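You operate a simulated robot arm through the tools that you are given. There is no shell and no other tool.

You run a simulated two-armed robot. Do the job below in one go: nothing can be reset, and whatever is moved stays where it is left.

Task
Get ready to ring about the piano bill: highlight its amount in pink and turn the card file to MUSIC.
Fine: take the bill out of the blue tray and lay it on the desk; the highlighter goes back. Set down upright: pink highlighter. A coat counts when it lies all over at full strength: go over it till it gets no stronger.
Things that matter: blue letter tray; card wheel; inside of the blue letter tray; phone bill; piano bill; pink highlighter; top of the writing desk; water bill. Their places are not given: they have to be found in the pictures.

The check looks at the end state, three seconds after you hand in, the way a careful person would. Anything else that was tipped, shoved, dropped, spilled or broken makes it a failure.

Robot
Two 7-joint arms with two-finger grippers on one trunk that stands fixed in place. Base frame: the origin is at the foot of the trunk, x ahead of it, y to its left, z up; the work surface is at about z = 0.75. Units: m, rad, N and s.
The left shoulder is at [0.06, 0.179, 1.118], the right one opposite. With the tool pointing down near the work surface each hand reaches from about 0.1 to 0.64 m from the base axis, measured 20 degrees to its own side. Payload 1.96 kg a hand.
The tool frame of a hand sits at the grasp point between the pads (the TCP): z along the fingers, y along the line on which they close. The tips reach 0.02 m beyond it. The gripper opens to 0.072 m; its body begins 0.038 m behind the TCP.
Orientation is told as [roll, pitch, yaw] about the base's x, y, z axes, in that order, counted from this pose: with the fingers straight down and closing along the base's y, the tool's x points along the base's -x, its y along +y and its z along -z.

Tools
- The arms move only by the tool move_arm. It takes "left_commands", "right_commands" or both (then of equal length, played together; a hand with none holds still); each is a list of rows, each a list of 7 numbers: the shift along the tool's x, y, z in m, then the turn, a rotation vector about the tool's x, y, z in rad, then the finger opening in m, from 0 to 0.072. In form: [[tx, ty, tz, ax, ay, az, claw], ...]. A call has 1 to 20 rows; each row shifts and turns the commanded pose from where the row before left it, along the tool's axes as they then stand. Each row takes 0.2 s and may step no farther than 0.05 m and 0.15 rad from the row before; otherwise, or with a gripper value out of range, the whole call is refused. A pose out of reach is approached as far as the arm can. The call stops where the force on the tool passes 40 N (or 10 N more than at its start, if that is more) or the arm is blocked; 0.2 s more then pass. Each finger travels about 0.153 m/s and halts on what it meets, pressing with about 34 N; the grip force reading is that of the motor and also rises with nothing between the fingers. The clock runs only during rows and for 0.2 s after the last one: add rows that do not move to give the fingers time. The reply holds the time, the measured pose of the TCP, the force on the tool along the base axes, the opening and the grip force, in the units named above and with some noise, with the torque about the TCP (base axes, N m) and any sound that the robot's microphone picked up.
- Cameras (640 x 400 px; columns grow to the right, rows downward): "scene" is now at [0.0119, -0.0067, 1.6626]; the picture's right is [-0.09, -1.00, 0.00], its down [-0.80, 0.07, -0.60] and it looks along [0.60, -0.05, -0.80] (base axes); focal length 371 px, centre (320, 200). "left" rides on the left gripper at [0.071, -0.019, -0.082] in its tool frame; the picture's right is [0.26, 0.97, 0.00], its down [-0.67, 0.18, -0.72] and it looks along [-0.69, 0.19, 0.70] (tool axes); focal length 280 px, centre (320, 200). "right" rides on the right gripper at [0.071, 0.019, -0.082] in its tool frame; the picture's right is [-0.26, 0.96, 0.00], its down [-0.67, -0.18, -0.72] and it looks along [-0.69, -0.19, 0.70] (tool axes); focal length 280 px, centre (320, 200).
- get_image(camera): a new picture of that camera. No time passes.
- move_column(by): slides the trunk up (or, below 0, down) by that many m; the arms and the scene camera ride with it, the base frame stays. It gives what a move gives, with no picture.
- aim_head(pan, tilt): turns the head with the scene camera to pan (to the left, within 1.501 rad either way) and tilt (down, from -0.506 to 1.204), counted from straight ahead of the robot. It gives what a move gives.
- point_at(camera, pixels): for up to 12 pixels [column, row] of the newest picture of that camera ("zoom" is the newest enlarged one), the place [x, y, z] in the base frame of the surface seen there, good to about 0.002 m. No time passes.
- close_up(camera, box): a new picture of the part [left, top, right, bottom] of that camera's present view, enlarged. No time passes.
- sign_off(): hands the job in; it is judged then, once.

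Open the grippers and draw the arms clear of the work before you hand the job in, unless the task says otherwise.

The tools are called after "Emit:" as a command line: name --argument value ..., lists and objects as JSON in quotes. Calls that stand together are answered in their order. move_arm: Moves the arms, as the interface text tells. Its arguments: {"type":"object","properties":{"left_commands":{"type":"array","items":{"type":"array","items":{"type":"number"}}},"right_commands":{"type":"array","items":{"type":"array","items":{"type":"number"}}}},"required":[]} The other tools are called the same way: move_column (by) moves the trunk up or down; aim_head (pan, tilt) turns the head that bears the scene camera; get_image (camera) takes a picture; point_at (camera, pixels) gives the place of the surface under pixels of a picture; close_up (camera, box) takes an enlarged picture of a part of a camera's view; sign_off () hands the job in.

At the start:

```text
time: 0.0
left_eef_pos: [0.3837, 0.1162, 1.1387]
left_ee_rot: [0.0, -0.001, 0.001]
left_ft_force: [-1.5, -0.5, -0.3]
left_ft_torque: [0.01, -0.01, 0.01]
left_gripper_width: 0.0719
left_finger_force: 0.0
right_eef_pos: [0.4216, -0.225, 1.0875]
right_ee_rot: [0.0, -0.001, 0.0]
right_ft_force: [-0.5, 0.5, 0.5]
right_ft_torque: [0.0, 0.01, -0.01]
right_gripper_width: 0.0722
right_finger_force: 0.0
trunk travel left (down, up): [-0.763, 0.227]
head pan, tilt (commanded): [-0.089, 0.925]
```

scene: 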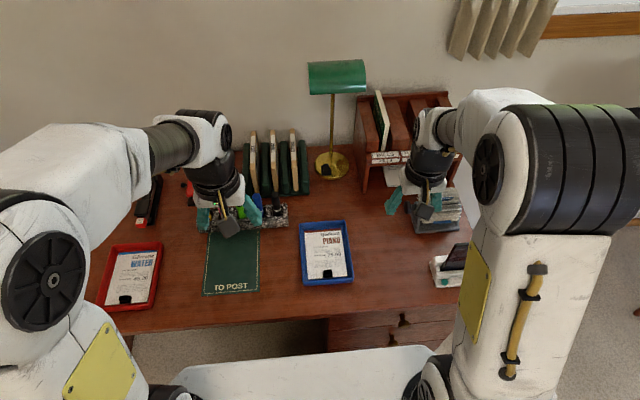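
right: 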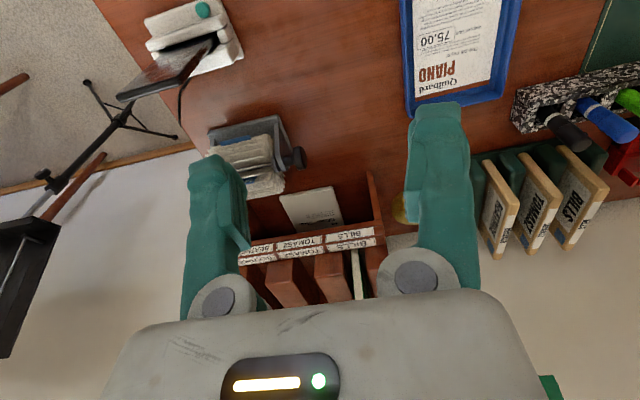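
left: 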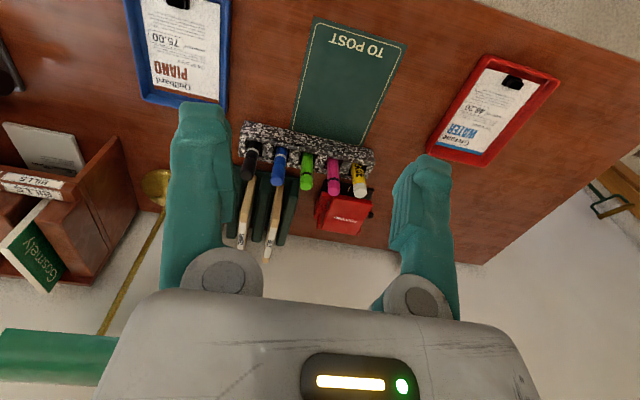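

The scene shows the blue tray with the piano bill at about (327,252), a pen holder near (265,212), and the card wheel near (430,210), partly hidden by the right hand. I take enlarged pictures for detail.

Emit:
close_up --camera "scene" --box '[280, 200, 380, 300]'

Emit:
close_up --camera "right" --box '[140, 90, 400, 250]'

Emit:
close_up --camera "left" --box '[210, 100, 410, 240]'

```text
4.00 times, centred on (330, 250) of scene
```

zoom: 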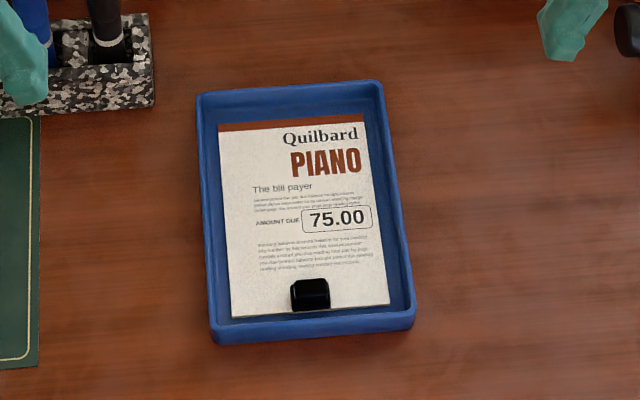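

```text
2.46 times, centred on (270, 170) of right
```

zoom: 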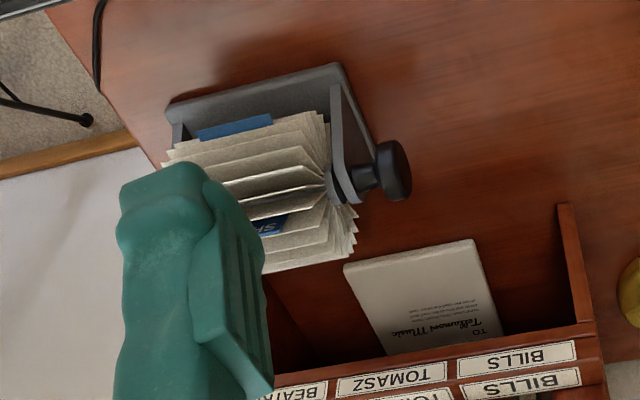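

```text
2.86 times, centred on (310, 170) of left
```

zoom: 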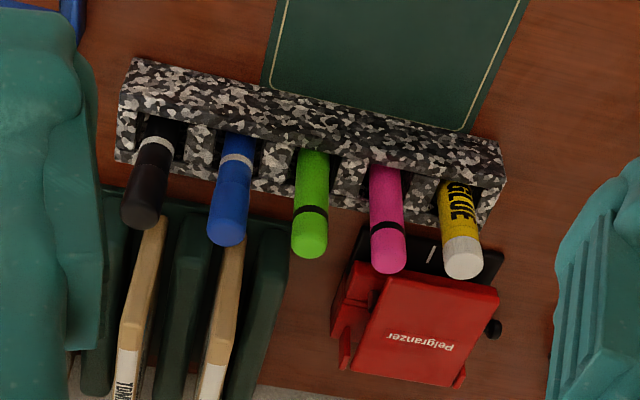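

The pink highlighter stands in the fourth slot of the mottled holder (left zoom ~(388,220)) and the card wheel's knob is at right zoom (392,170). I read positions on the pens first.

Emit:
point_at --camera "zoom" --pixels '[[388, 262], [388, 226], [385, 190], [380, 165], [310, 245], [460, 265], [125, 75], [500, 165], [135, 130], [488, 215], [430, 330], [425, 270]]'

Emit:
close_up --camera "scene" --box '[170, 120, 330, 240]'

Emit:
close_up --camera "scene" --box '[360, 150, 500, 300]'

```text
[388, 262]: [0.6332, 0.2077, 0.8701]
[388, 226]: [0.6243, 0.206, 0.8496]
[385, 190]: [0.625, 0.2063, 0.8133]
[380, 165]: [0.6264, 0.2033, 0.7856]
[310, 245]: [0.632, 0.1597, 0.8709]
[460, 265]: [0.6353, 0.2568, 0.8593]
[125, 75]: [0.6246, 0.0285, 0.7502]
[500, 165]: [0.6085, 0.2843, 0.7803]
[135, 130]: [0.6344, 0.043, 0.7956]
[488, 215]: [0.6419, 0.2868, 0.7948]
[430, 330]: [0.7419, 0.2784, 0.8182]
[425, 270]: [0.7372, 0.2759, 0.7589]
```

```text
3.33 times, centred on (250, 180) of scene
```

zoom: 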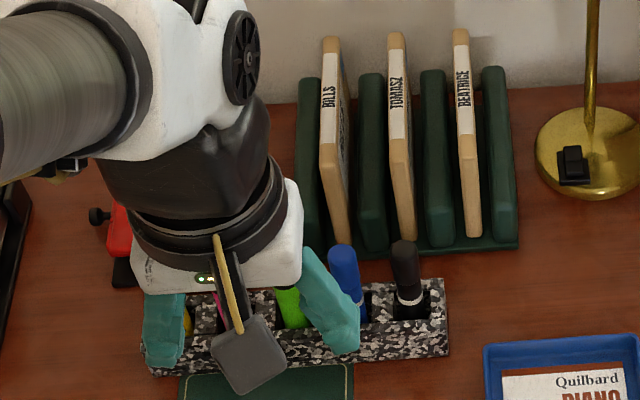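

```text
2.67 times, centred on (430, 225) of scene
```

zoom: 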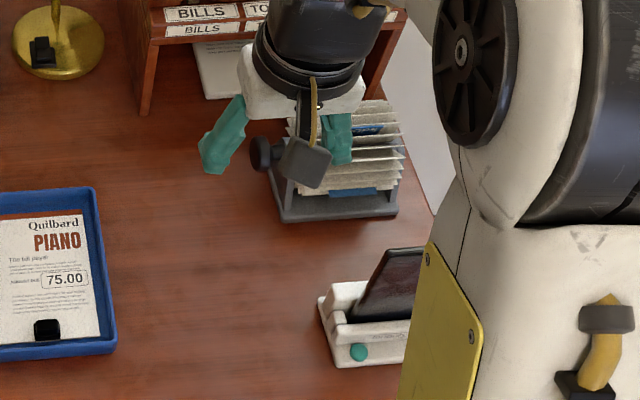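

The pens, binders and card wheel are located; the arms hide part of the desk. I turn the head to survey both sides for the phone bill.

Emit:
aim_head --pan 0.5 --tilt 0.8

Emit:
get_image --camera "scene"

Emit:
aim_head --pan -0.6 --tilt 0.8

Emit:
get_image --camera "scene"

```text
time: 1.0
left_eef_pos: [0.3844, 0.1166, 1.1389]
left_ee_rot: [-0.001, -0.001, 0.0]
left_ft_force: [0.5, 0.8, -0.4]
left_ft_torque: [0.01, 0.0, 0.03]
left_gripper_width: 0.0723
left_finger_force: 0.0
right_eef_pos: [0.4199, -0.2256, 1.0868]
right_ee_rot: [0.0, -0.001, -0.001]
right_ft_force: [-0.2, 0.1, 0.2]
right_ft_torque: [0.03, 0.0, 0.0]
right_gripper_width: 0.0721
right_finger_force: 0.0
trunk travel left (down, up): [-0.763, 0.227]
head pan, tilt (commanded): [0.499, 0.799]
```

```text
taken
```

scene: 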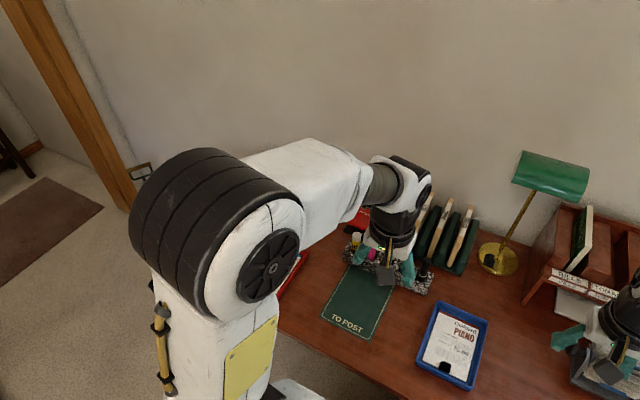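

```text
time: 2.3
left_eef_pos: [0.3837, 0.1166, 1.1399]
left_ee_rot: [0.0, 0.001, 0.0]
left_ft_force: [-0.3, -0.3, 0.5]
left_ft_torque: [-0.01, 0.03, -0.02]
left_gripper_width: 0.0721
left_finger_force: 0.1
right_eef_pos: [0.4202, -0.2247, 1.0874]
right_ee_rot: [-0.002, 0.002, 0.0]
right_ft_force: [0.9, -0.1, -0.5]
right_ft_torque: [0.01, 0.01, 0.01]
right_gripper_width: 0.072
right_finger_force: 0.0
trunk travel left (down, up): [-0.763, 0.227]
head pan, tilt (commanded): [-0.6, 0.799]
```

```text
taken
```

scene: 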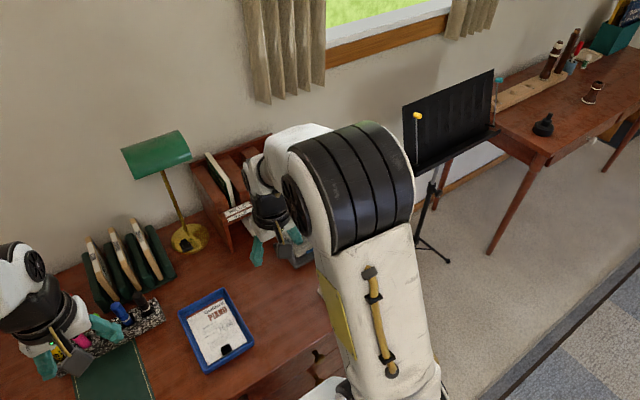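

The desk holds the water bill (red tray), piano bill (blue tray), and no phone bill visible yet. I draw the right arm back to get a clear view of the card wheel and look with the wrist camera.

Emit:
move_arm --right_commands '[[0.04, 0, 0, 0, 0, 0, 0.072], [0.04, 0, 0, 0, 0, 0, 0.072], [0.04, 0, 0, 0, 0, 0, 0.072], [0.03, 0, 0, 0, 0, 0, 0.072]]'

Emit:
aim_head --pan -0.3 --tilt 0.9

Emit:
get_image --camera "scene"

Emit:
get_image --camera "right"

```text
time: 3.3
left_eef_pos: [0.384, 0.117, 1.1394]
left_ee_rot: [-0.001, 0.0, 0.0]
left_ft_force: [0.0, 0.0, 0.9]
left_ft_torque: [-0.02, 0.01, -0.01]
left_gripper_width: 0.0719
left_finger_force: 0.1
right_eef_pos: [0.2835, -0.2268, 1.0895]
right_ee_rot: [-0.001, 0.003, 0.002]
right_ft_force: [0.0, -0.2, -0.3]
right_ft_torque: [0.01, -0.01, -0.03]
right_gripper_width: 0.0723
right_finger_force: 0.0
right hand out of reach, approached as far as the arm can: row 4
trunk travel left (down, up): [-0.763, 0.227]
head pan, tilt (commanded): [-0.6, 0.799]
```

```text
time: 4.1
left_eef_pos: [0.3847, 0.1173, 1.1386]
left_ee_rot: [0.001, -0.001, 0.001]
left_ft_force: [0.1, 0.2, -0.3]
left_ft_torque: [-0.01, -0.02, 0.01]
left_gripper_width: 0.0719
left_finger_force: 0.0
right_eef_pos: [0.2837, -0.2263, 1.0902]
right_ee_rot: [0.0, 0.001, 0.0]
right_ft_force: [-0.8, 0.4, -0.2]
right_ft_torque: [-0.05, 0.01, 0.01]
right_gripper_width: 0.0722
right_finger_force: 0.0
trunk travel left (down, up): [-0.763, 0.227]
head pan, tilt (commanded): [-0.3, 0.901]
```

```text
taken
```

scene: 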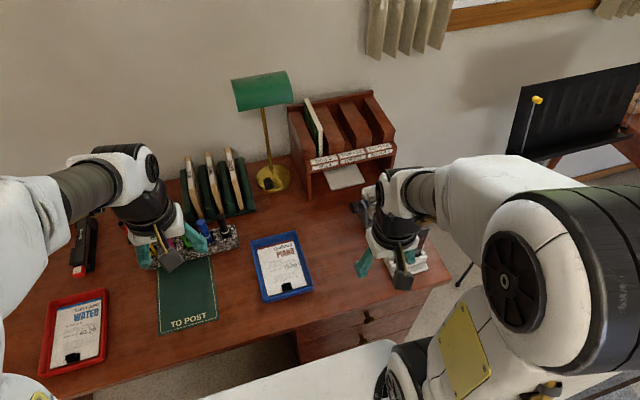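

```text
taken
```

right: 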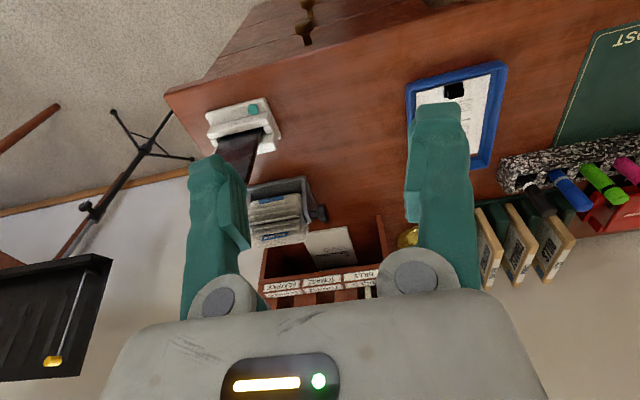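

The wheel is visible between the right fingers at about (275,210). I zoom in on it and read positions.

Emit:
close_up --camera "right" --box '[230, 160, 350, 260]'

Emit:
point_at --camera "right" --pixels '[[323, 214], [310, 215], [275, 210], [253, 190], [302, 180], [305, 237], [258, 243], [275, 235], [275, 195], [327, 220]]'

```text
4.00 times, centred on (290, 210) of right
```

zoom: 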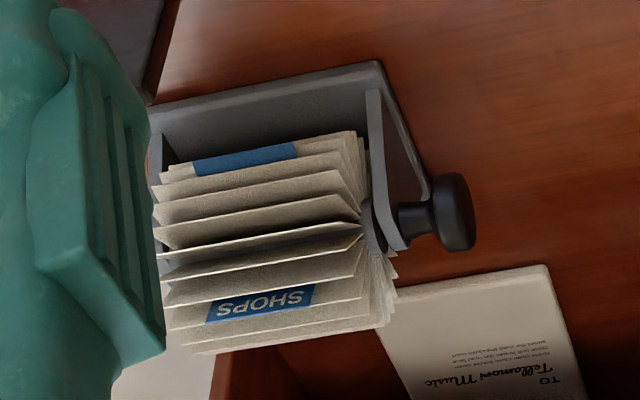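

```text
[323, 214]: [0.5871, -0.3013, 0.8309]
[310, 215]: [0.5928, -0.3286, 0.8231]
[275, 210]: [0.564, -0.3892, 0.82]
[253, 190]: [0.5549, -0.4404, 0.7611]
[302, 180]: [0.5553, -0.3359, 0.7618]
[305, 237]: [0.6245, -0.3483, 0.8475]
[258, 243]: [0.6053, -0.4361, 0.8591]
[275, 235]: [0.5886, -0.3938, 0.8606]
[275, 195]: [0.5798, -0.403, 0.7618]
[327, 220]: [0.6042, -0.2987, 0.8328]
```

The knob sits at about (0.595, -0.30, 0.828) with its axis along y. Next I read the tray, bill, phone and desk edge positions from the scene picture.

Emit:
close_up --camera "scene" --box '[235, 220, 331, 310]'

Emit:
point_at --camera "scene" --pixels '[[254, 240], [296, 233], [313, 291], [265, 302], [259, 250], [297, 244], [307, 289], [268, 296], [286, 287], [330, 255], [350, 270], [390, 290]]'

Emit:
point_at --camera "right" --pixels '[[209, 113], [268, 97], [280, 135], [240, 150], [252, 130], [170, 95], [300, 80], [400, 40], [290, 28]]'

```text
4.44 times, centred on (283, 265) of scene
```

zoom: 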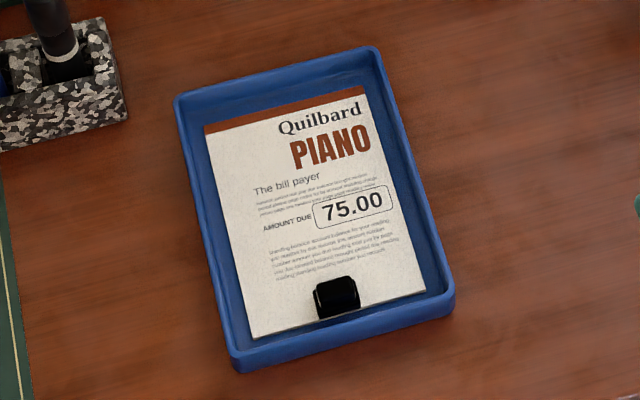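

```text
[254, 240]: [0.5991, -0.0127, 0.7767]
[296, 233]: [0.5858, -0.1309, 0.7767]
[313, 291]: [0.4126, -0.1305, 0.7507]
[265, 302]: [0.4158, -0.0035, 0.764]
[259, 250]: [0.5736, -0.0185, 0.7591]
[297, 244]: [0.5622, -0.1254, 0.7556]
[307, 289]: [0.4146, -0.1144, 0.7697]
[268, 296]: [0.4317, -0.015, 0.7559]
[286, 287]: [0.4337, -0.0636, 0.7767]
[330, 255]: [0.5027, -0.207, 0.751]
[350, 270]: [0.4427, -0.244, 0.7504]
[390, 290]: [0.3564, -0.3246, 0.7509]
```

```text
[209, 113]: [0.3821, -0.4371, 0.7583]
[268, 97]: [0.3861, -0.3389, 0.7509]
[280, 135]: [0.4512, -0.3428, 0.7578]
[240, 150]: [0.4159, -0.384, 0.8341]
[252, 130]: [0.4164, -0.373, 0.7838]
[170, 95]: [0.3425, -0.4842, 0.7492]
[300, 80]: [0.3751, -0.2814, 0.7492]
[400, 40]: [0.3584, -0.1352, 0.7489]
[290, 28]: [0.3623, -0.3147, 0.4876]
```

The tray spans x 0.41–0.60, y −0.13–0 with walls up to z≈0.777; the bill has a black clip at (0.434, −0.064, 0.777). I bring the right camera nearer the card wheel to read its tabs.

Emit:
move_arm --right_commands '[[-0.028, -0.025, 0.022, 0, 0, 0, 0.072], [-0.028, -0.025, 0.022, 0, 0, 0, 0.072], [-0.028, -0.025, 0.022, 0, 0, 0, 0.072], [-0.028, -0.025, 0.022, 0, 0, 0, 0.072], [-0.028, -0.025, 0.022, 0, 0, 0, 0.072], [-0.028, -0.025, 0.022, 0, 0, 0, 0.072]]'

Emit:
get_image --camera "right"

```text
time: 5.5
left_eef_pos: [0.3849, 0.1149, 1.1382]
left_ee_rot: [0.002, 0.001, -0.002]
left_ft_force: [-0.2, -1.0, -0.3]
left_ft_torque: [-0.03, -0.02, -0.01]
left_gripper_width: 0.0719
left_finger_force: 0.0
right_eef_pos: [0.4505, -0.3801, 0.9558]
right_ee_rot: [0.001, 0.0, -0.001]
right_ft_force: [0.1, -0.4, -0.3]
right_ft_torque: [0.0, 0.01, 0.0]
right_gripper_width: 0.0721
right_finger_force: 0.1
trunk travel left (down, up): [-0.763, 0.227]
head pan, tilt (commanded): [-0.3, 0.901]
```

```text
taken
```

right: 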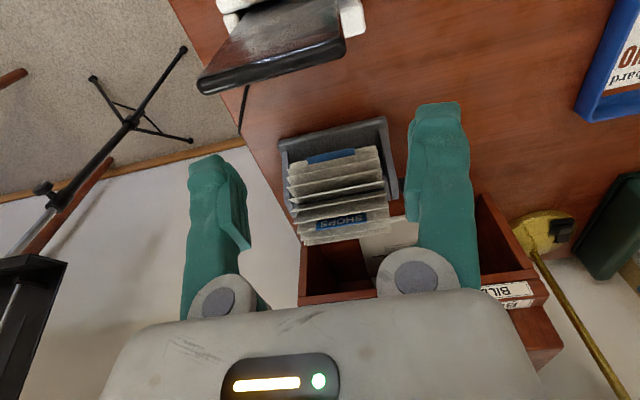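

The wheel is centered between the fingers around (335,190). I zoom in closely to see the tabs.

Emit:
close_up --camera "right" --box '[265, 105, 425, 255]'

Emit:
point_at --camera "zoom" --pixels '[[300, 220], [300, 255], [300, 290], [310, 465], [310, 370], [310, 330], [270, 220], [380, 100], [80, 170], [540, 350]]'

```text
2.67 times, centred on (345, 180) of right
```

zoom: 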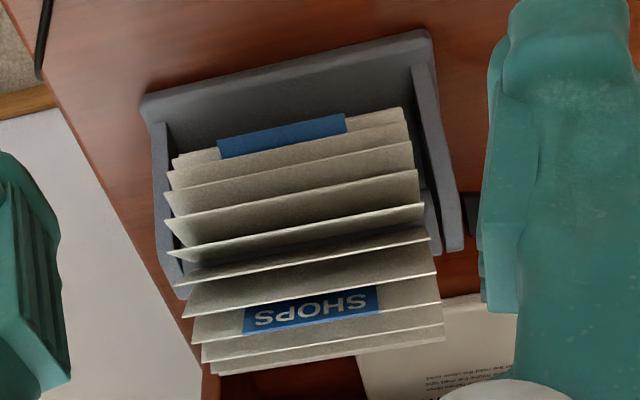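

```text
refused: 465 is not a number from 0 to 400
```

SHOPS faces the front near the top of the wheel, and another blue tab lies low at the front. I read the card edge positions.

Emit:
point_at --camera "zoom" --pixels '[[280, 130], [310, 210], [310, 240], [310, 275], [310, 300], [310, 318], [310, 340], [320, 355], [440, 310], [200, 345], [435, 50], [450, 240]]'

Emit:
point_at --camera "right" --pixels '[[340, 240], [345, 228], [345, 215], [345, 208], [345, 195], [345, 182], [330, 156], [345, 165], [345, 175]]'

```text
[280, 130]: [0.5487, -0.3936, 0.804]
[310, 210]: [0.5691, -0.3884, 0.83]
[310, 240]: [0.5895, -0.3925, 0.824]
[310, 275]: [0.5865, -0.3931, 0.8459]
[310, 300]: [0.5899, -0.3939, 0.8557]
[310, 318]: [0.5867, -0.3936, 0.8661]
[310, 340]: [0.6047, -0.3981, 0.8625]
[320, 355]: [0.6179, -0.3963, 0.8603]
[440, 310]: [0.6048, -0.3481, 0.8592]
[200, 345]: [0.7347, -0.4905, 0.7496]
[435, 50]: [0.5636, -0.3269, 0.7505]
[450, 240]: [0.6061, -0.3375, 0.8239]
```

```text
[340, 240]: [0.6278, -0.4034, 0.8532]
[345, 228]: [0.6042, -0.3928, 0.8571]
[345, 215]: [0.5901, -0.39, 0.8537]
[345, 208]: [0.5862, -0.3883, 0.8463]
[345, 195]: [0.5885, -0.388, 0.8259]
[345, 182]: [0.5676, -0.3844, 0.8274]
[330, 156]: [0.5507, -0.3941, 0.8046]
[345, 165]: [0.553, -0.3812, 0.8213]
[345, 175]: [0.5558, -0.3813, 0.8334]
```

The wheel's centre is about (0.595, −0.385, 0.82) with radius ≈0.047, and SHOPS is at the top now. I move the right hand over in front of the knob to inspect it.

Emit:
move_arm --right_commands '[[-0.01, 0.03, 0.0, 0, 0, 0, 0.072], [-0.01, 0.03, 0.0, 0, 0, 0, 0.072], [-0.01, 0.02, 0.0, 0, 0, 0, 0.072]]'

Emit:
close_up --camera "right" --box '[240, 90, 420, 260]'

```text
time: 6.3
left_eef_pos: [0.3844, 0.1161, 1.1372]
left_ee_rot: [0.0, 0.002, 0.001]
left_ft_force: [-0.2, -0.7, 0.3]
left_ft_torque: [0.03, 0.01, 0.01]
left_gripper_width: 0.0723
left_finger_force: 0.0
right_eef_pos: [0.4791, -0.2967, 0.9566]
right_ee_rot: [-0.002, 0.0, 0.0]
right_ft_force: [-0.2, 0.1, -0.4]
right_ft_torque: [-0.01, -0.02, 0.01]
right_gripper_width: 0.0722
right_finger_force: 0.0
trunk travel left (down, up): [-0.763, 0.227]
head pan, tilt (commanded): [-0.3, 0.901]
```

```text
2.35 times, centred on (330, 175) of right
```

zoom: 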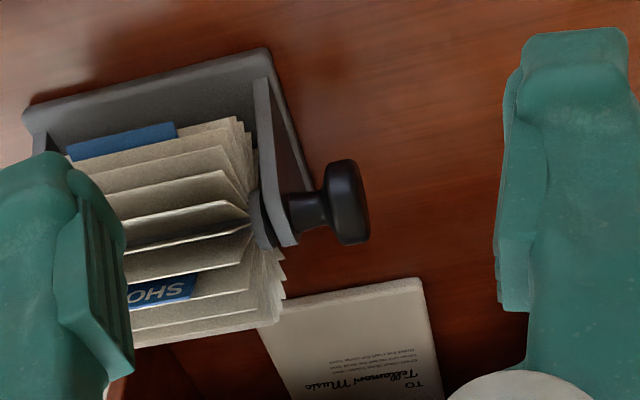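

Emit:
point_at --camera "zoom" --pixels '[[335, 170], [335, 200], [340, 235], [345, 162], [345, 242], [360, 200], [300, 210], [325, 200], [262, 80], [285, 240], [320, 215], [352, 170]]'

```text
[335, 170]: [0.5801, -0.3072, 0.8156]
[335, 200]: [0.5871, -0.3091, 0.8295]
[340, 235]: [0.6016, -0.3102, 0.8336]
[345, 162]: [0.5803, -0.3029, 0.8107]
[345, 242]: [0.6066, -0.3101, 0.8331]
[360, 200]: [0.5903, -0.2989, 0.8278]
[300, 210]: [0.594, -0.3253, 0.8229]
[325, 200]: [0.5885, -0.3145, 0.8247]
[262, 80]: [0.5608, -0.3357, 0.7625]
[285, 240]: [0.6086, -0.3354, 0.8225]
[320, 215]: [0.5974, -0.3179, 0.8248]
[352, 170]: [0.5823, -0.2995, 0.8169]
```

The knob disc spans y −0.298 to −0.315, centre about (0.599, 0.814) in x–z, radius ≈0.0195. I turn the right hand by −90° yaw (camera away from the wheel) so that the fingers close along x.

Emit:
move_arm --right_commands '[[0, 0, 0, 0, 0, 0.1428, 0.072], [0, 0, 0, 0, 0, 0.1428, 0.072], [0, 0, 0, 0, 0, 0.1428, 0.072], [0, 0, 0, 0, 0, 0.1428, 0.072], [0, 0, 0, 0, 0, 0.1428, 0.072], [0, 0, 0, 0, 0, 0.1428, 0.072], [0, 0, 0, 0, 0, 0.1428, 0.072], [0, 0, 0, 0, 0, 0.1428, 0.072], [0, 0, 0, 0, 0, 0.1428, 0.072], [0, 0, 0, 0, 0, 0.1428, 0.072], [0, 0, 0, 0, 0, 0.1428, 0.072]]'

Emit:
get_image --camera "right"

Emit:
get_image --camera "scene"

```text
time: 8.7
left_eef_pos: [0.3838, 0.1165, 1.1384]
left_ee_rot: [0.0, 0.001, 0.001]
left_ft_force: [-0.6, -0.1, 0.4]
left_ft_torque: [0.0, 0.03, 0.02]
left_gripper_width: 0.0718
left_finger_force: 0.1
right_eef_pos: [0.4814, -0.2978, 0.9578]
right_ee_rot: [0.001, -0.002, -1.576]
right_ft_force: [-0.1, 0.1, 0.2]
right_ft_torque: [0.06, -0.02, 0.01]
right_gripper_width: 0.0719
right_finger_force: 0.0
trunk travel left (down, up): [-0.763, 0.227]
head pan, tilt (commanded): [-0.3, 0.901]
```

```text
taken
```

right: 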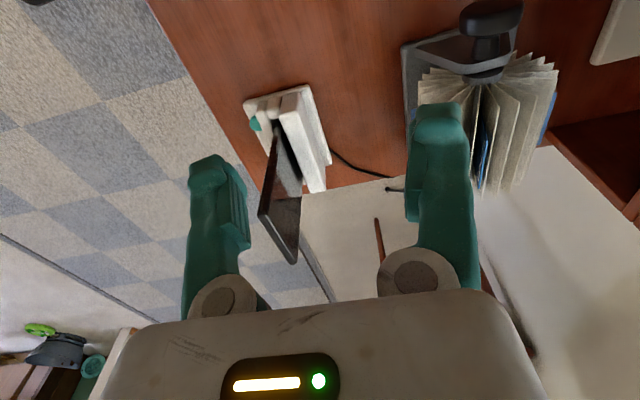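

```text
taken
```

scene: 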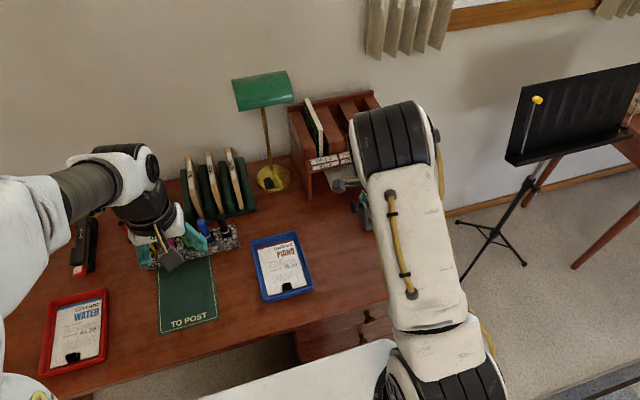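

The yaw worked and the wheel's side with the knob is visible at (490,20). I move over the knob at the same height (tool +y is base +x).

Emit:
move_arm --right_commands '[[0, 0.04, 0, 0, 0, 0, 0.072], [0, 0.04, 0, 0, 0, 0, 0.072], [-0.005, 0.038, 0, 0, 0, 0, 0.072], [0, 0, 0, 0, 0, 0, 0.072]]'

Emit:
get_image --camera "right"

```text
time: 9.7
left_eef_pos: [0.3848, 0.1169, 1.1384]
left_ee_rot: [0.0, -0.001, 0.0]
left_ft_force: [-0.1, -0.5, -0.4]
left_ft_torque: [-0.01, 0.03, 0.03]
left_gripper_width: 0.0721
left_finger_force: 0.0
right_eef_pos: [0.5809, -0.3011, 0.959]
right_ee_rot: [0.001, -0.001, -1.571]
right_ft_force: [0.1, 0.3, 0.2]
right_ft_torque: [-0.02, 0.0, 0.02]
right_gripper_width: 0.0721
right_finger_force: 0.0
right hand out of reach, approached as far as the arm can: row 3
trunk travel left (down, up): [-0.763, 0.227]
head pan, tilt (commanded): [-0.3, 0.901]
```

```text
taken
```

right: 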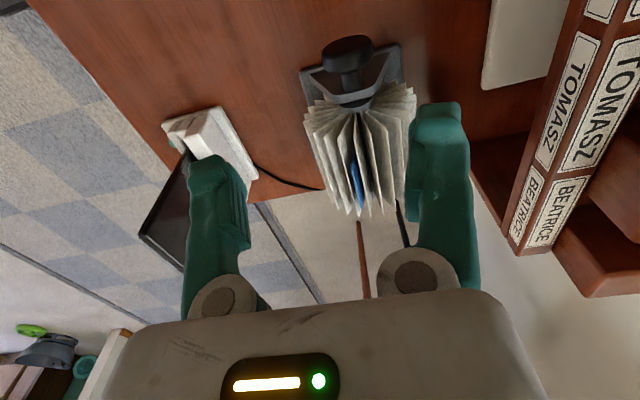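

At fingers-down the hand falls short at x≈0.581, so I tilt the hand with fingers forward (about base −y, i.e. tool −x) by 70°, at this height, which shortens the wrist reach.

Emit:
move_arm --right_commands '[[0, 0, 0, -0.1357, 0, 0, 0.06], [0, 0, 0, -0.1357, 0, 0, 0.06], [0, 0, 0, -0.1357, 0, 0, 0.06], [0, 0, 0, -0.1357, 0, 0, 0.06], [0, 0, 0, -0.1357, 0, 0, 0.06], [0, 0, 0, -0.1357, 0, 0, 0.06], [0, 0, 0, -0.1357, 0, 0, 0.06], [0, 0, 0, -0.1357, 0, 0, 0.06], [0, 0, 0, -0.1357, 0, 0, 0.06]]'

Emit:
get_image --camera "right"

Emit:
get_image --camera "scene"

```text
time: 11.7
left_eef_pos: [0.385, 0.1157, 1.1391]
left_ee_rot: [0.001, -0.001, 0.0]
left_ft_force: [0.1, -0.3, 0.1]
left_ft_torque: [0.02, -0.04, -0.07]
left_gripper_width: 0.0717
left_finger_force: 0.1
right_eef_pos: [0.5805, -0.3008, 0.9591]
right_ee_rot: [1.225, 0.0, -1.571]
right_ft_force: [0.3, -0.1, -0.9]
right_ft_torque: [-0.01, 0.01, 0.03]
right_gripper_width: 0.0601
right_finger_force: 0.0
trunk travel left (down, up): [-0.763, 0.227]
head pan, tilt (commanded): [-0.3, 0.901]
```

```text
taken
```

right: 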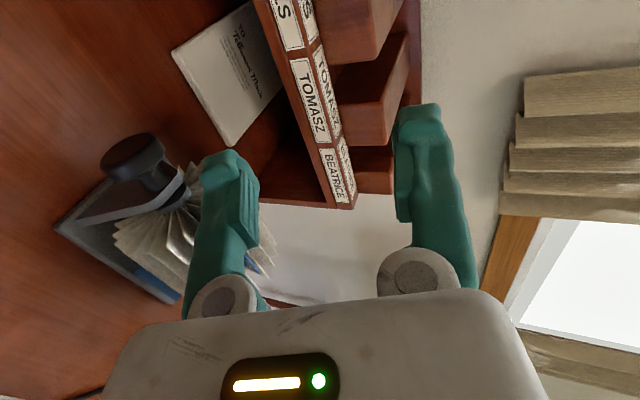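

```text
taken
```

scene: 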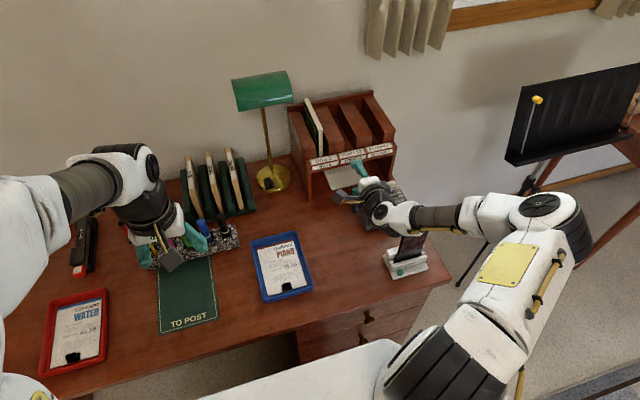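

The tilt is in place and the wheel shows at (180,220) in the right picture. I zoom on the wheel to learn more about its tabs.

Emit:
close_up --camera "right" --box '[50, 120, 290, 310]'

Emit:
point_at --camera "right" --pixels '[[120, 150], [140, 140], [155, 160], [115, 170], [130, 155]]'

Emit:
close_up --camera "scene" --box '[310, 150, 450, 290]'

```text
2.11 times, centred on (170, 215) of right
```

zoom: 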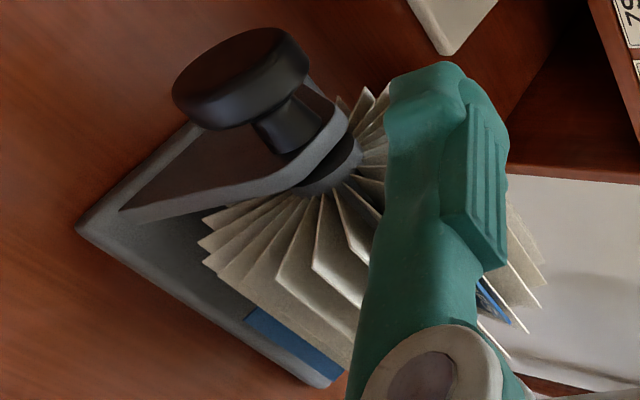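

```text
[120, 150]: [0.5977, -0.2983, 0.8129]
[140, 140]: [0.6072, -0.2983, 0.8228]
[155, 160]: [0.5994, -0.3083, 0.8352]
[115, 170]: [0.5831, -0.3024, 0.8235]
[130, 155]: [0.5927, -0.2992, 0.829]
```

```text
2.86 times, centred on (380, 220) of scene
```

zoom: 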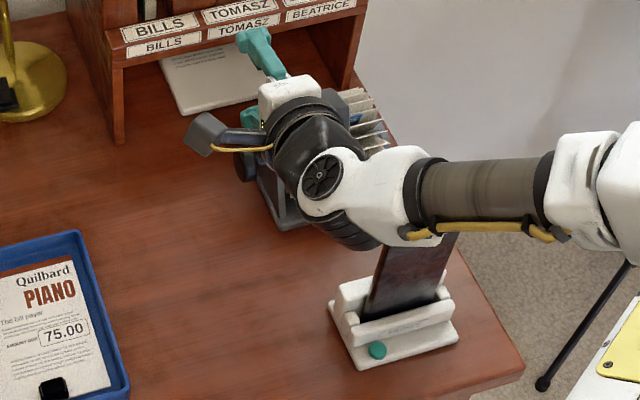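

The forearm passes above the phone stand. I check the heights of the forearm and the phone before descending.

Emit:
point_at --camera "zoom" --pixels '[[480, 190], [410, 180], [440, 250], [445, 240], [385, 260], [350, 240], [320, 180], [560, 180], [365, 315], [300, 90], [255, 130]]'

```text
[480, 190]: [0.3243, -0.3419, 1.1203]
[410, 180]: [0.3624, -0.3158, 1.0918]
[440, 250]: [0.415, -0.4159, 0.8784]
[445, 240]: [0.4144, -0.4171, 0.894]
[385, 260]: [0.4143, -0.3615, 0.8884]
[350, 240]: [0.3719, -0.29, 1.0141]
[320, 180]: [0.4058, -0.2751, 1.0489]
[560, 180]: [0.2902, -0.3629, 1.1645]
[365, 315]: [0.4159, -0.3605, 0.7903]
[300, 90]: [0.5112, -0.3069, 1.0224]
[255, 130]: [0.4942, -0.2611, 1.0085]
```

The phone slab tops out near z≈0.90 at x≈0.415, so I reduce the tilt to 50° to keep the wrist well above it, and move to a pre-grasp point short of the knob.

Emit:
move_arm --right_commands '[[0, 0, 0, 0.117, 0, 0, 0.06], [0, 0, 0, 0.117, 0, 0, 0.06], [0, 0, 0, 0.117, 0, 0, 0.06], [-0.001, -0.0331, 0.0124, 0, 0, 0, 0.06], [-0.001, -0.0331, 0.0124, 0, 0, 0, 0.06], [-0.001, -0.0331, 0.0124, 0, 0, 0, 0.06]]'

Emit:
get_image --camera "right"

Emit:
get_image --camera "scene"

```text
time: 13.1
left_eef_pos: [0.3844, 0.117, 1.1381]
left_ee_rot: [0.0, 0.0, -0.001]
left_ft_force: [-0.7, 0.3, 0.4]
left_ft_torque: [0.02, 0.0, 0.01]
left_gripper_width: 0.0721
left_finger_force: 0.1
right_eef_pos: [0.5455, -0.3036, 0.8584]
right_ee_rot: [0.87, -0.001, -1.57]
right_ft_force: [0.0, 0.1, -0.3]
right_ft_torque: [-0.03, 0.03, -0.04]
right_gripper_width: 0.0598
right_finger_force: 0.0
trunk travel left (down, up): [-0.763, 0.227]
head pan, tilt (commanded): [-0.3, 0.901]
```

```text
taken
```

right: 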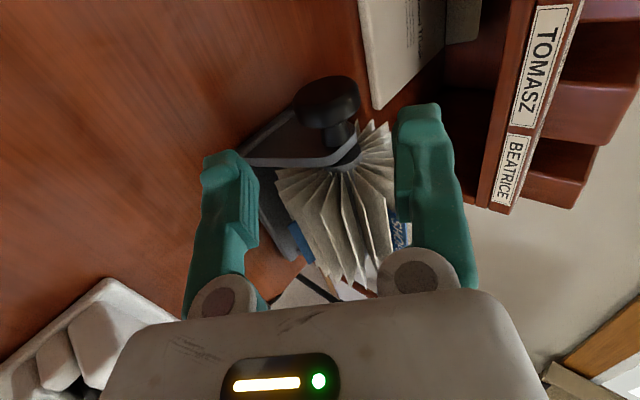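

```text
taken
```

scene: 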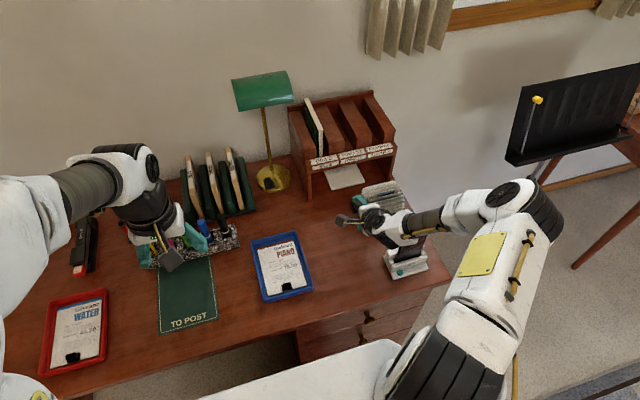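

The knob lies ahead between the fingers at (328,98) in the right picture. I zoom in both views to check the wheel tabs and clearance.

Emit:
close_up --camera "right" --box '[200, 60, 480, 290]'

Emit:
close_up --camera "scene" --box '[330, 160, 450, 290]'

Emit:
point_at --camera "right" --pixels '[[312, 92], [330, 85], [350, 85], [300, 110], [355, 100], [340, 92], [345, 135]]'

```text
1.74 times, centred on (340, 175) of right
```

zoom: 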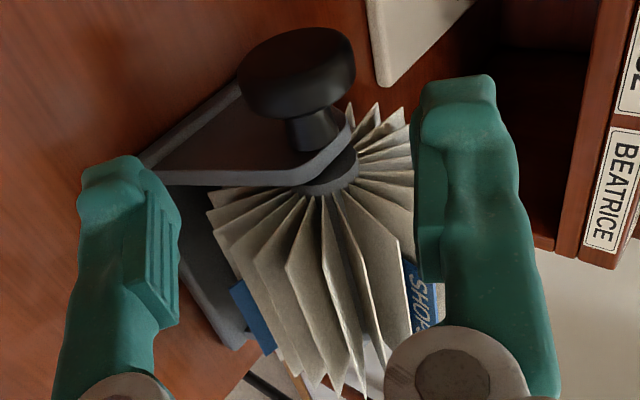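

```text
3.08 times, centred on (390, 225) of scene
```

zoom: 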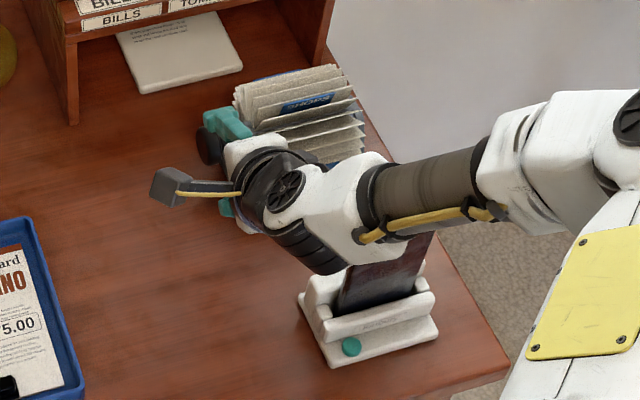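

```text
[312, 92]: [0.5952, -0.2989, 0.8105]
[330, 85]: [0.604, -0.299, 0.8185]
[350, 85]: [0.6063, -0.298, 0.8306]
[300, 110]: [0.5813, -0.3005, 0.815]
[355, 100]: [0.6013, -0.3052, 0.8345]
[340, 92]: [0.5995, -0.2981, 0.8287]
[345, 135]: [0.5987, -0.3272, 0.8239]
```

SHOPS reads on the top of the wheel in the scene zoom at (305,102). I check the forearm heights over the phone before the final approach.

Emit:
point_at --camera "zoom" --pixels '[[420, 200], [400, 230], [360, 240], [330, 260], [310, 265], [420, 240], [350, 275], [520, 200], [300, 105], [345, 110], [260, 85], [330, 150]]'

```text
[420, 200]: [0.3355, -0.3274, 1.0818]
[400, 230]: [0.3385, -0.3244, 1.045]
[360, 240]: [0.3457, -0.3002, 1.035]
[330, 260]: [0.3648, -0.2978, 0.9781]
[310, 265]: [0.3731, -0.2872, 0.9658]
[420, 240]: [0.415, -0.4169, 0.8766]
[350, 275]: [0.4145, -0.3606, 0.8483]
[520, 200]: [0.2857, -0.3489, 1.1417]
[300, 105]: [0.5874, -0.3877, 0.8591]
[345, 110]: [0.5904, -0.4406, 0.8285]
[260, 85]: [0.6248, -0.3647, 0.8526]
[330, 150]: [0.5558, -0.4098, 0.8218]
```

Clearances are fine (forearm stays well above and left of the phone). I advance 0.069 m along the fingers so that the knob sits between the pads.

Emit:
move_arm --right_commands '[[-0.0005, 0.0004, 0.023, 0, 0, 0, 0.06], [-0.0005, 0.0004, 0.023, 0, 0, 0, 0.06], [-0.0005, 0.0004, 0.023, 0, 0, 0, 0.06], [0, 0, 0, 0, 0, 0, 0.06]]'

Emit:
get_image --camera "right"

```text
time: 14.1
left_eef_pos: [0.3842, 0.1167, 1.1395]
left_ee_rot: [0.001, 0.001, -0.002]
left_ft_force: [-0.5, -0.2, 0.5]
left_ft_torque: [-0.01, 0.0, -0.02]
left_gripper_width: 0.0722
left_finger_force: 0.1
right_eef_pos: [0.5978, -0.3071, 0.8141]
right_ee_rot: [0.87, 0.002, -1.571]
right_ft_force: [0.5, 0.4, 0.2]
right_ft_torque: [0.04, 0.01, -0.01]
right_gripper_width: 0.0603
right_finger_force: 0.1
trunk travel left (down, up): [-0.763, 0.227]
head pan, tilt (commanded): [-0.3, 0.901]
```

```text
taken
```

right: 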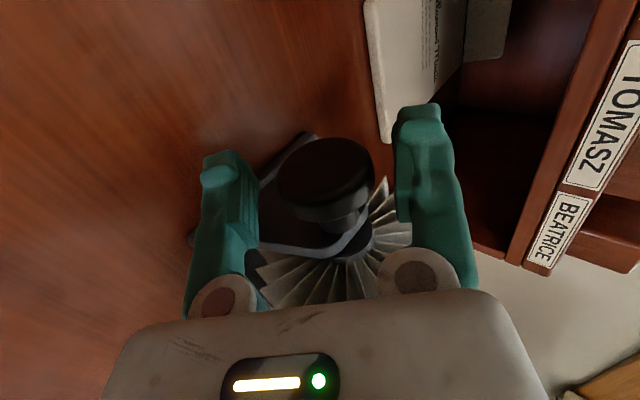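

The knob is centred between the fingers at (325,175). I close on it.

Emit:
move_arm --right_commands '[[0, 0, 0, 0, 0, 0, 0.045], [0, 0, 0, 0, 0, 0, 0.036], [0, 0, 0, 0, 0, 0, 0.034], [0, 0, 0, 0, 0, 0, 0.032]]'

Emit:
get_image --camera "right"

```text
time: 15.1
left_eef_pos: [0.3849, 0.1172, 1.1386]
left_ee_rot: [-0.001, -0.002, -0.001]
left_ft_force: [1.5, 0.1, -0.2]
left_ft_torque: [-0.05, -0.02, -0.01]
left_gripper_width: 0.0721
left_finger_force: 0.1
right_eef_pos: [0.5991, -0.3065, 0.8147]
right_ee_rot: [0.873, -0.002, -1.571]
right_ft_force: [7.1, -1.3, 5.9]
right_ft_torque: [0.0, 0.02, 0.01]
right_gripper_width: 0.0368
right_finger_force: 3.3
trunk travel left (down, up): [-0.763, 0.227]
head pan, tilt (commanded): [-0.3, 0.901]
```

```text
taken
```

right: 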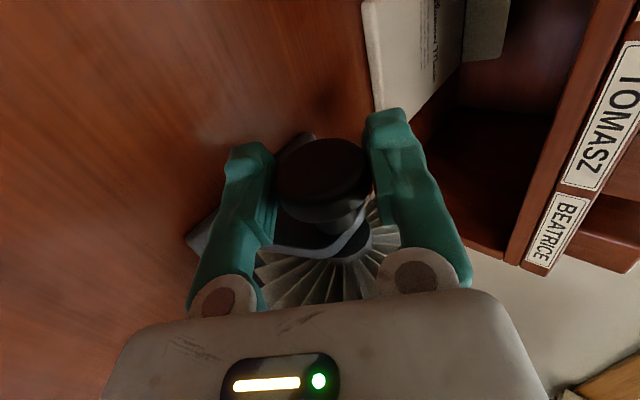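

Gripped at 0.037 m with a small side push of ~9 N along tool +y, so I shift 2 mm that way, tighten, and start turning toward vertical (front of the wheel moves up).

Emit:
move_arm --right_commands '[[0, 0.002, 0, 0, 0, 0, 0.03], [0, 0, 0, 0, 0, 0, 0.025], [0, 0, 0, 0, 0, 0, 0.02], [0, 0, 0, 0.1, 0, 0, 0.02], [0, 0, 0, 0.1, 0, 0, 0.02]]'

Emit:
get_image --camera "right"

Emit:
close_up --camera "scene" --box '[330, 160, 450, 290]'

```text
time: 16.3
left_eef_pos: [0.3838, 0.1157, 1.1382]
left_ee_rot: [-0.001, -0.002, 0.001]
left_ft_force: [-0.7, -0.5, -0.1]
left_ft_torque: [0.02, 0.0, 0.02]
left_gripper_width: 0.0723
left_finger_force: 0.1
right_eef_pos: [0.5981, -0.306, 0.8166]
right_ee_rot: [0.67, -0.003, -1.571]
right_ft_force: [3.7, 0.0, 3.9]
right_ft_torque: [-0.76, -0.02, -0.23]
right_gripper_width: 0.0336
right_finger_force: 40.0
trunk travel left (down, up): [-0.763, 0.227]
head pan, tilt (commanded): [-0.3, 0.901]
```

```text
taken
```

right: 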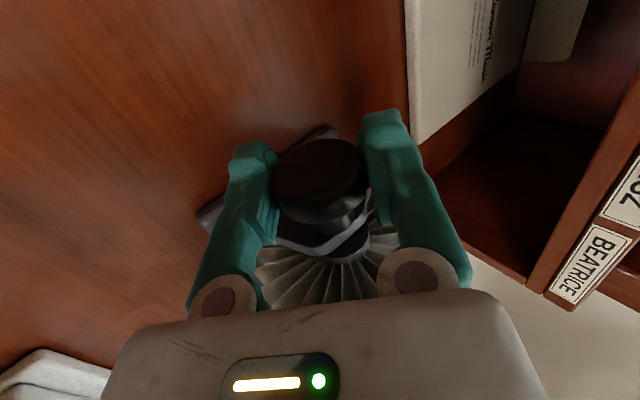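

```text
3.08 times, centred on (390, 225) of scene
```

zoom: 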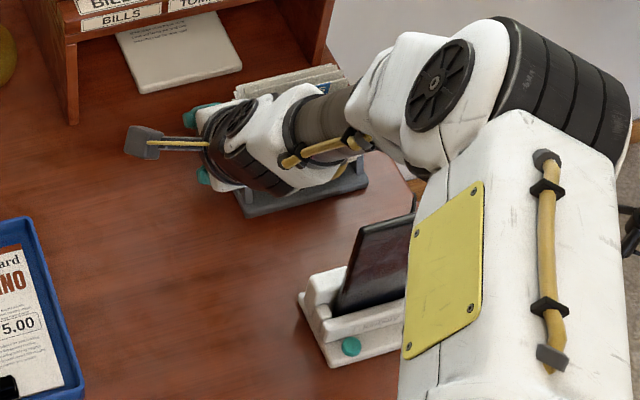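

The turn began; a torque of −0.76 Nm suggests the knob axis isn't exactly along base y. I measure the base plate's edge to get the axis direction.

Emit:
point_at --camera "zoom" --pixels '[[250, 213], [270, 208], [300, 201], [330, 193], [350, 188], [364, 184], [265, 201], [340, 182], [325, 180]]'

Emit:
close_up --camera "right" --box '[190, 90, 450, 310]'

```text
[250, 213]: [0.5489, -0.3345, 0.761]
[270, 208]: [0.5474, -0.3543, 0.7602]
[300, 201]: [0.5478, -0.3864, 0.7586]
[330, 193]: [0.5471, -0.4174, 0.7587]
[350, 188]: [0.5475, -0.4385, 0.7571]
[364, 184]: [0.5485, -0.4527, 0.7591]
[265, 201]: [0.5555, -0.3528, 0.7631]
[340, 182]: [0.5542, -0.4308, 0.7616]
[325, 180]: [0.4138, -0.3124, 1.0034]
```

```text
1.82 times, centred on (320, 200) of right
```

zoom: 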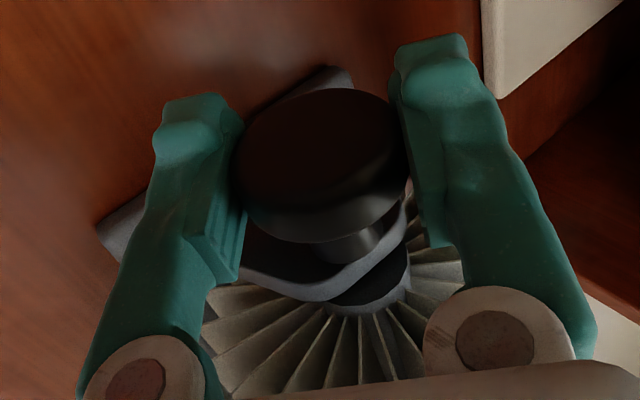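

The base edge is straight along y, so the axis is fine; I likely lifted the knob about 1.5 mm. I lower slightly, then check the force and torque.

Emit:
move_arm --right_commands '[[0, -0.001, 0.0012, 0, 0, 0, 0.024], [0, 0, 0, 0, 0, 0, 0.024]]'

```text
time: 16.9
left_eef_pos: [0.3841, 0.1163, 1.1385]
left_ee_rot: [0.0, -0.001, 0.0]
left_ft_force: [-0.2, 0.3, 0.5]
left_ft_torque: [-0.01, 0.02, 0.03]
left_gripper_width: 0.0721
left_finger_force: 0.2
right_eef_pos: [0.5981, -0.3066, 0.816]
right_ee_rot: [0.674, -0.001, -1.571]
right_ft_force: [5.0, -5.2, 14.6]
right_ft_torque: [0.17, -0.03, 0.3]
right_gripper_width: 0.0332
right_finger_force: 39.7
trunk travel left (down, up): [-0.763, 0.227]
head pan, tilt (commanded): [-0.3, 0.901]
```

Now it presses down a little; I split the difference and continue turning to about 20° tilt while watching forces.

Emit:
move_arm --right_commands '[[0, 0.0004, -0.0005, 0.08, 0, 0, 0.024], [0, 0, 0, 0.08, 0, 0, 0.024], [0, 0, 0, 0.08, 0, 0, 0.024], [0, 0, 0, 0.06, 0, 0, 0.024]]'

Emit:
get_image --camera "right"

Emit:
close_up --camera "scene" --box '[330, 160, 450, 290]'

```text
time: 17.9
left_eef_pos: [0.3825, 0.1161, 1.1385]
left_ee_rot: [-0.001, 0.001, 0.0]
left_ft_force: [-0.2, -0.5, -0.3]
left_ft_torque: [0.01, 0.02, 0.0]
left_gripper_width: 0.072
left_finger_force: 0.1
right_eef_pos: [0.5985, -0.3063, 0.8169]
right_ee_rot: [0.373, -0.004, -1.573]
right_ft_force: [9.3, -6.7, 17.6]
right_ft_torque: [-0.32, -0.01, 0.1]
right_gripper_width: 0.0336
right_finger_force: 40.2
trunk travel left (down, up): [-0.763, 0.227]
head pan, tilt (commanded): [-0.3, 0.901]
```

```text
taken
```

right: 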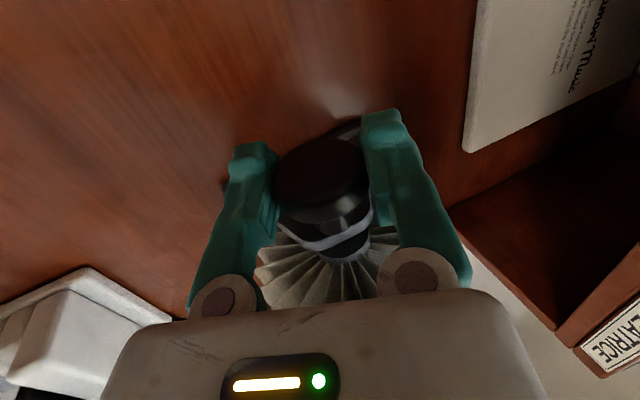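

```text
3.08 times, centred on (390, 225) of scene
```

zoom: 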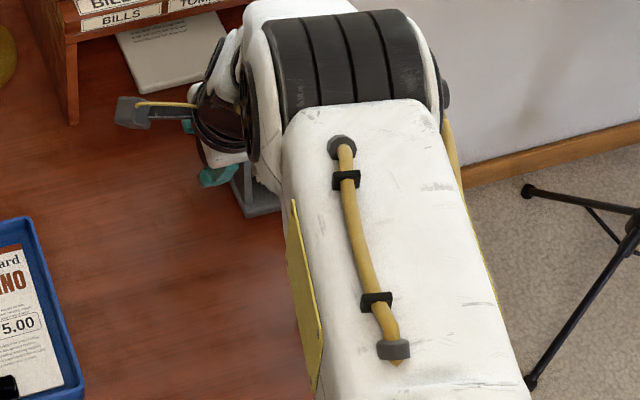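

The stroke is done at 21° tilt. I open the fingers around the knob and swing the hand back to 50°, then look at the wheel.

Emit:
move_arm --right_commands '[[0, 0, 0, 0, 0, 0, 0.045], [0, 0, 0, 0, 0, 0, 0.06], [0, 0, 0, 0, 0, 0, 0.06], [0, 0, 0, -0.1, 0, 0, 0.06], [0, 0, 0, -0.1, 0, 0, 0.06], [0, 0, 0, -0.1, 0, 0, 0.06], [0, 0, 0, -0.1, 0, 0, 0.06], [0, 0, 0, -0.1, 0, 0, 0.06]]'

Emit:
close_up --camera "right" --box '[190, 90, 450, 310]'

Emit:
close_up --camera "scene" --box '[340, 160, 440, 240]'

```text
time: 19.7
left_eef_pos: [0.3852, 0.1156, 1.1387]
left_ee_rot: [0.001, 0.0, 0.0]
left_ft_force: [0.2, 0.5, 0.0]
left_ft_torque: [0.01, 0.02, 0.0]
left_gripper_width: 0.072
left_finger_force: 0.1
right_eef_pos: [0.5997, -0.3061, 0.8168]
right_ee_rot: [0.874, -0.004, -1.569]
right_ft_force: [-0.1, 0.7, -0.6]
right_ft_torque: [0.0, 0.04, 0.03]
right_gripper_width: 0.0601
right_finger_force: 0.0
trunk travel left (down, up): [-0.763, 0.227]
head pan, tilt (commanded): [-0.3, 0.901]
```

```text
1.82 times, centred on (320, 200) of right
```

zoom: 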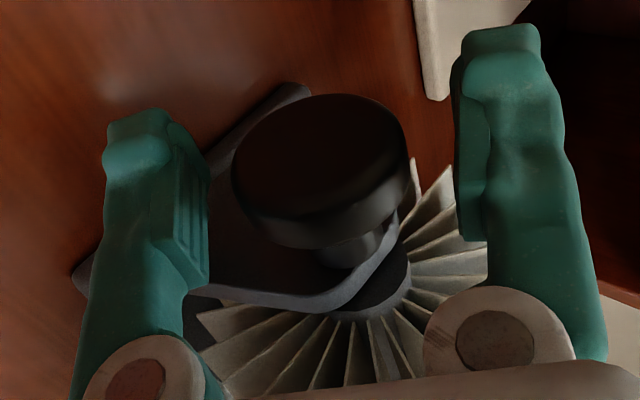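

```text
5.00 times, centred on (390, 200) of scene
```

zoom: 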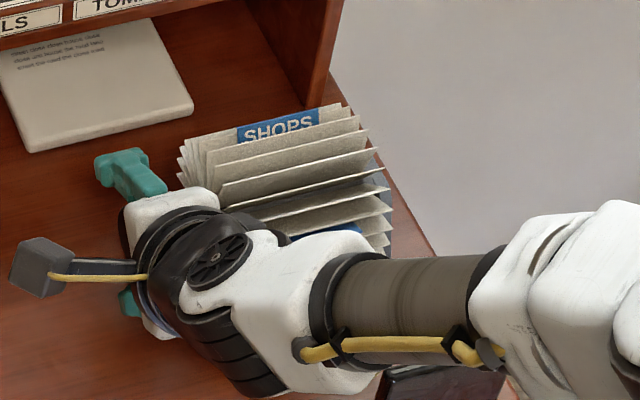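

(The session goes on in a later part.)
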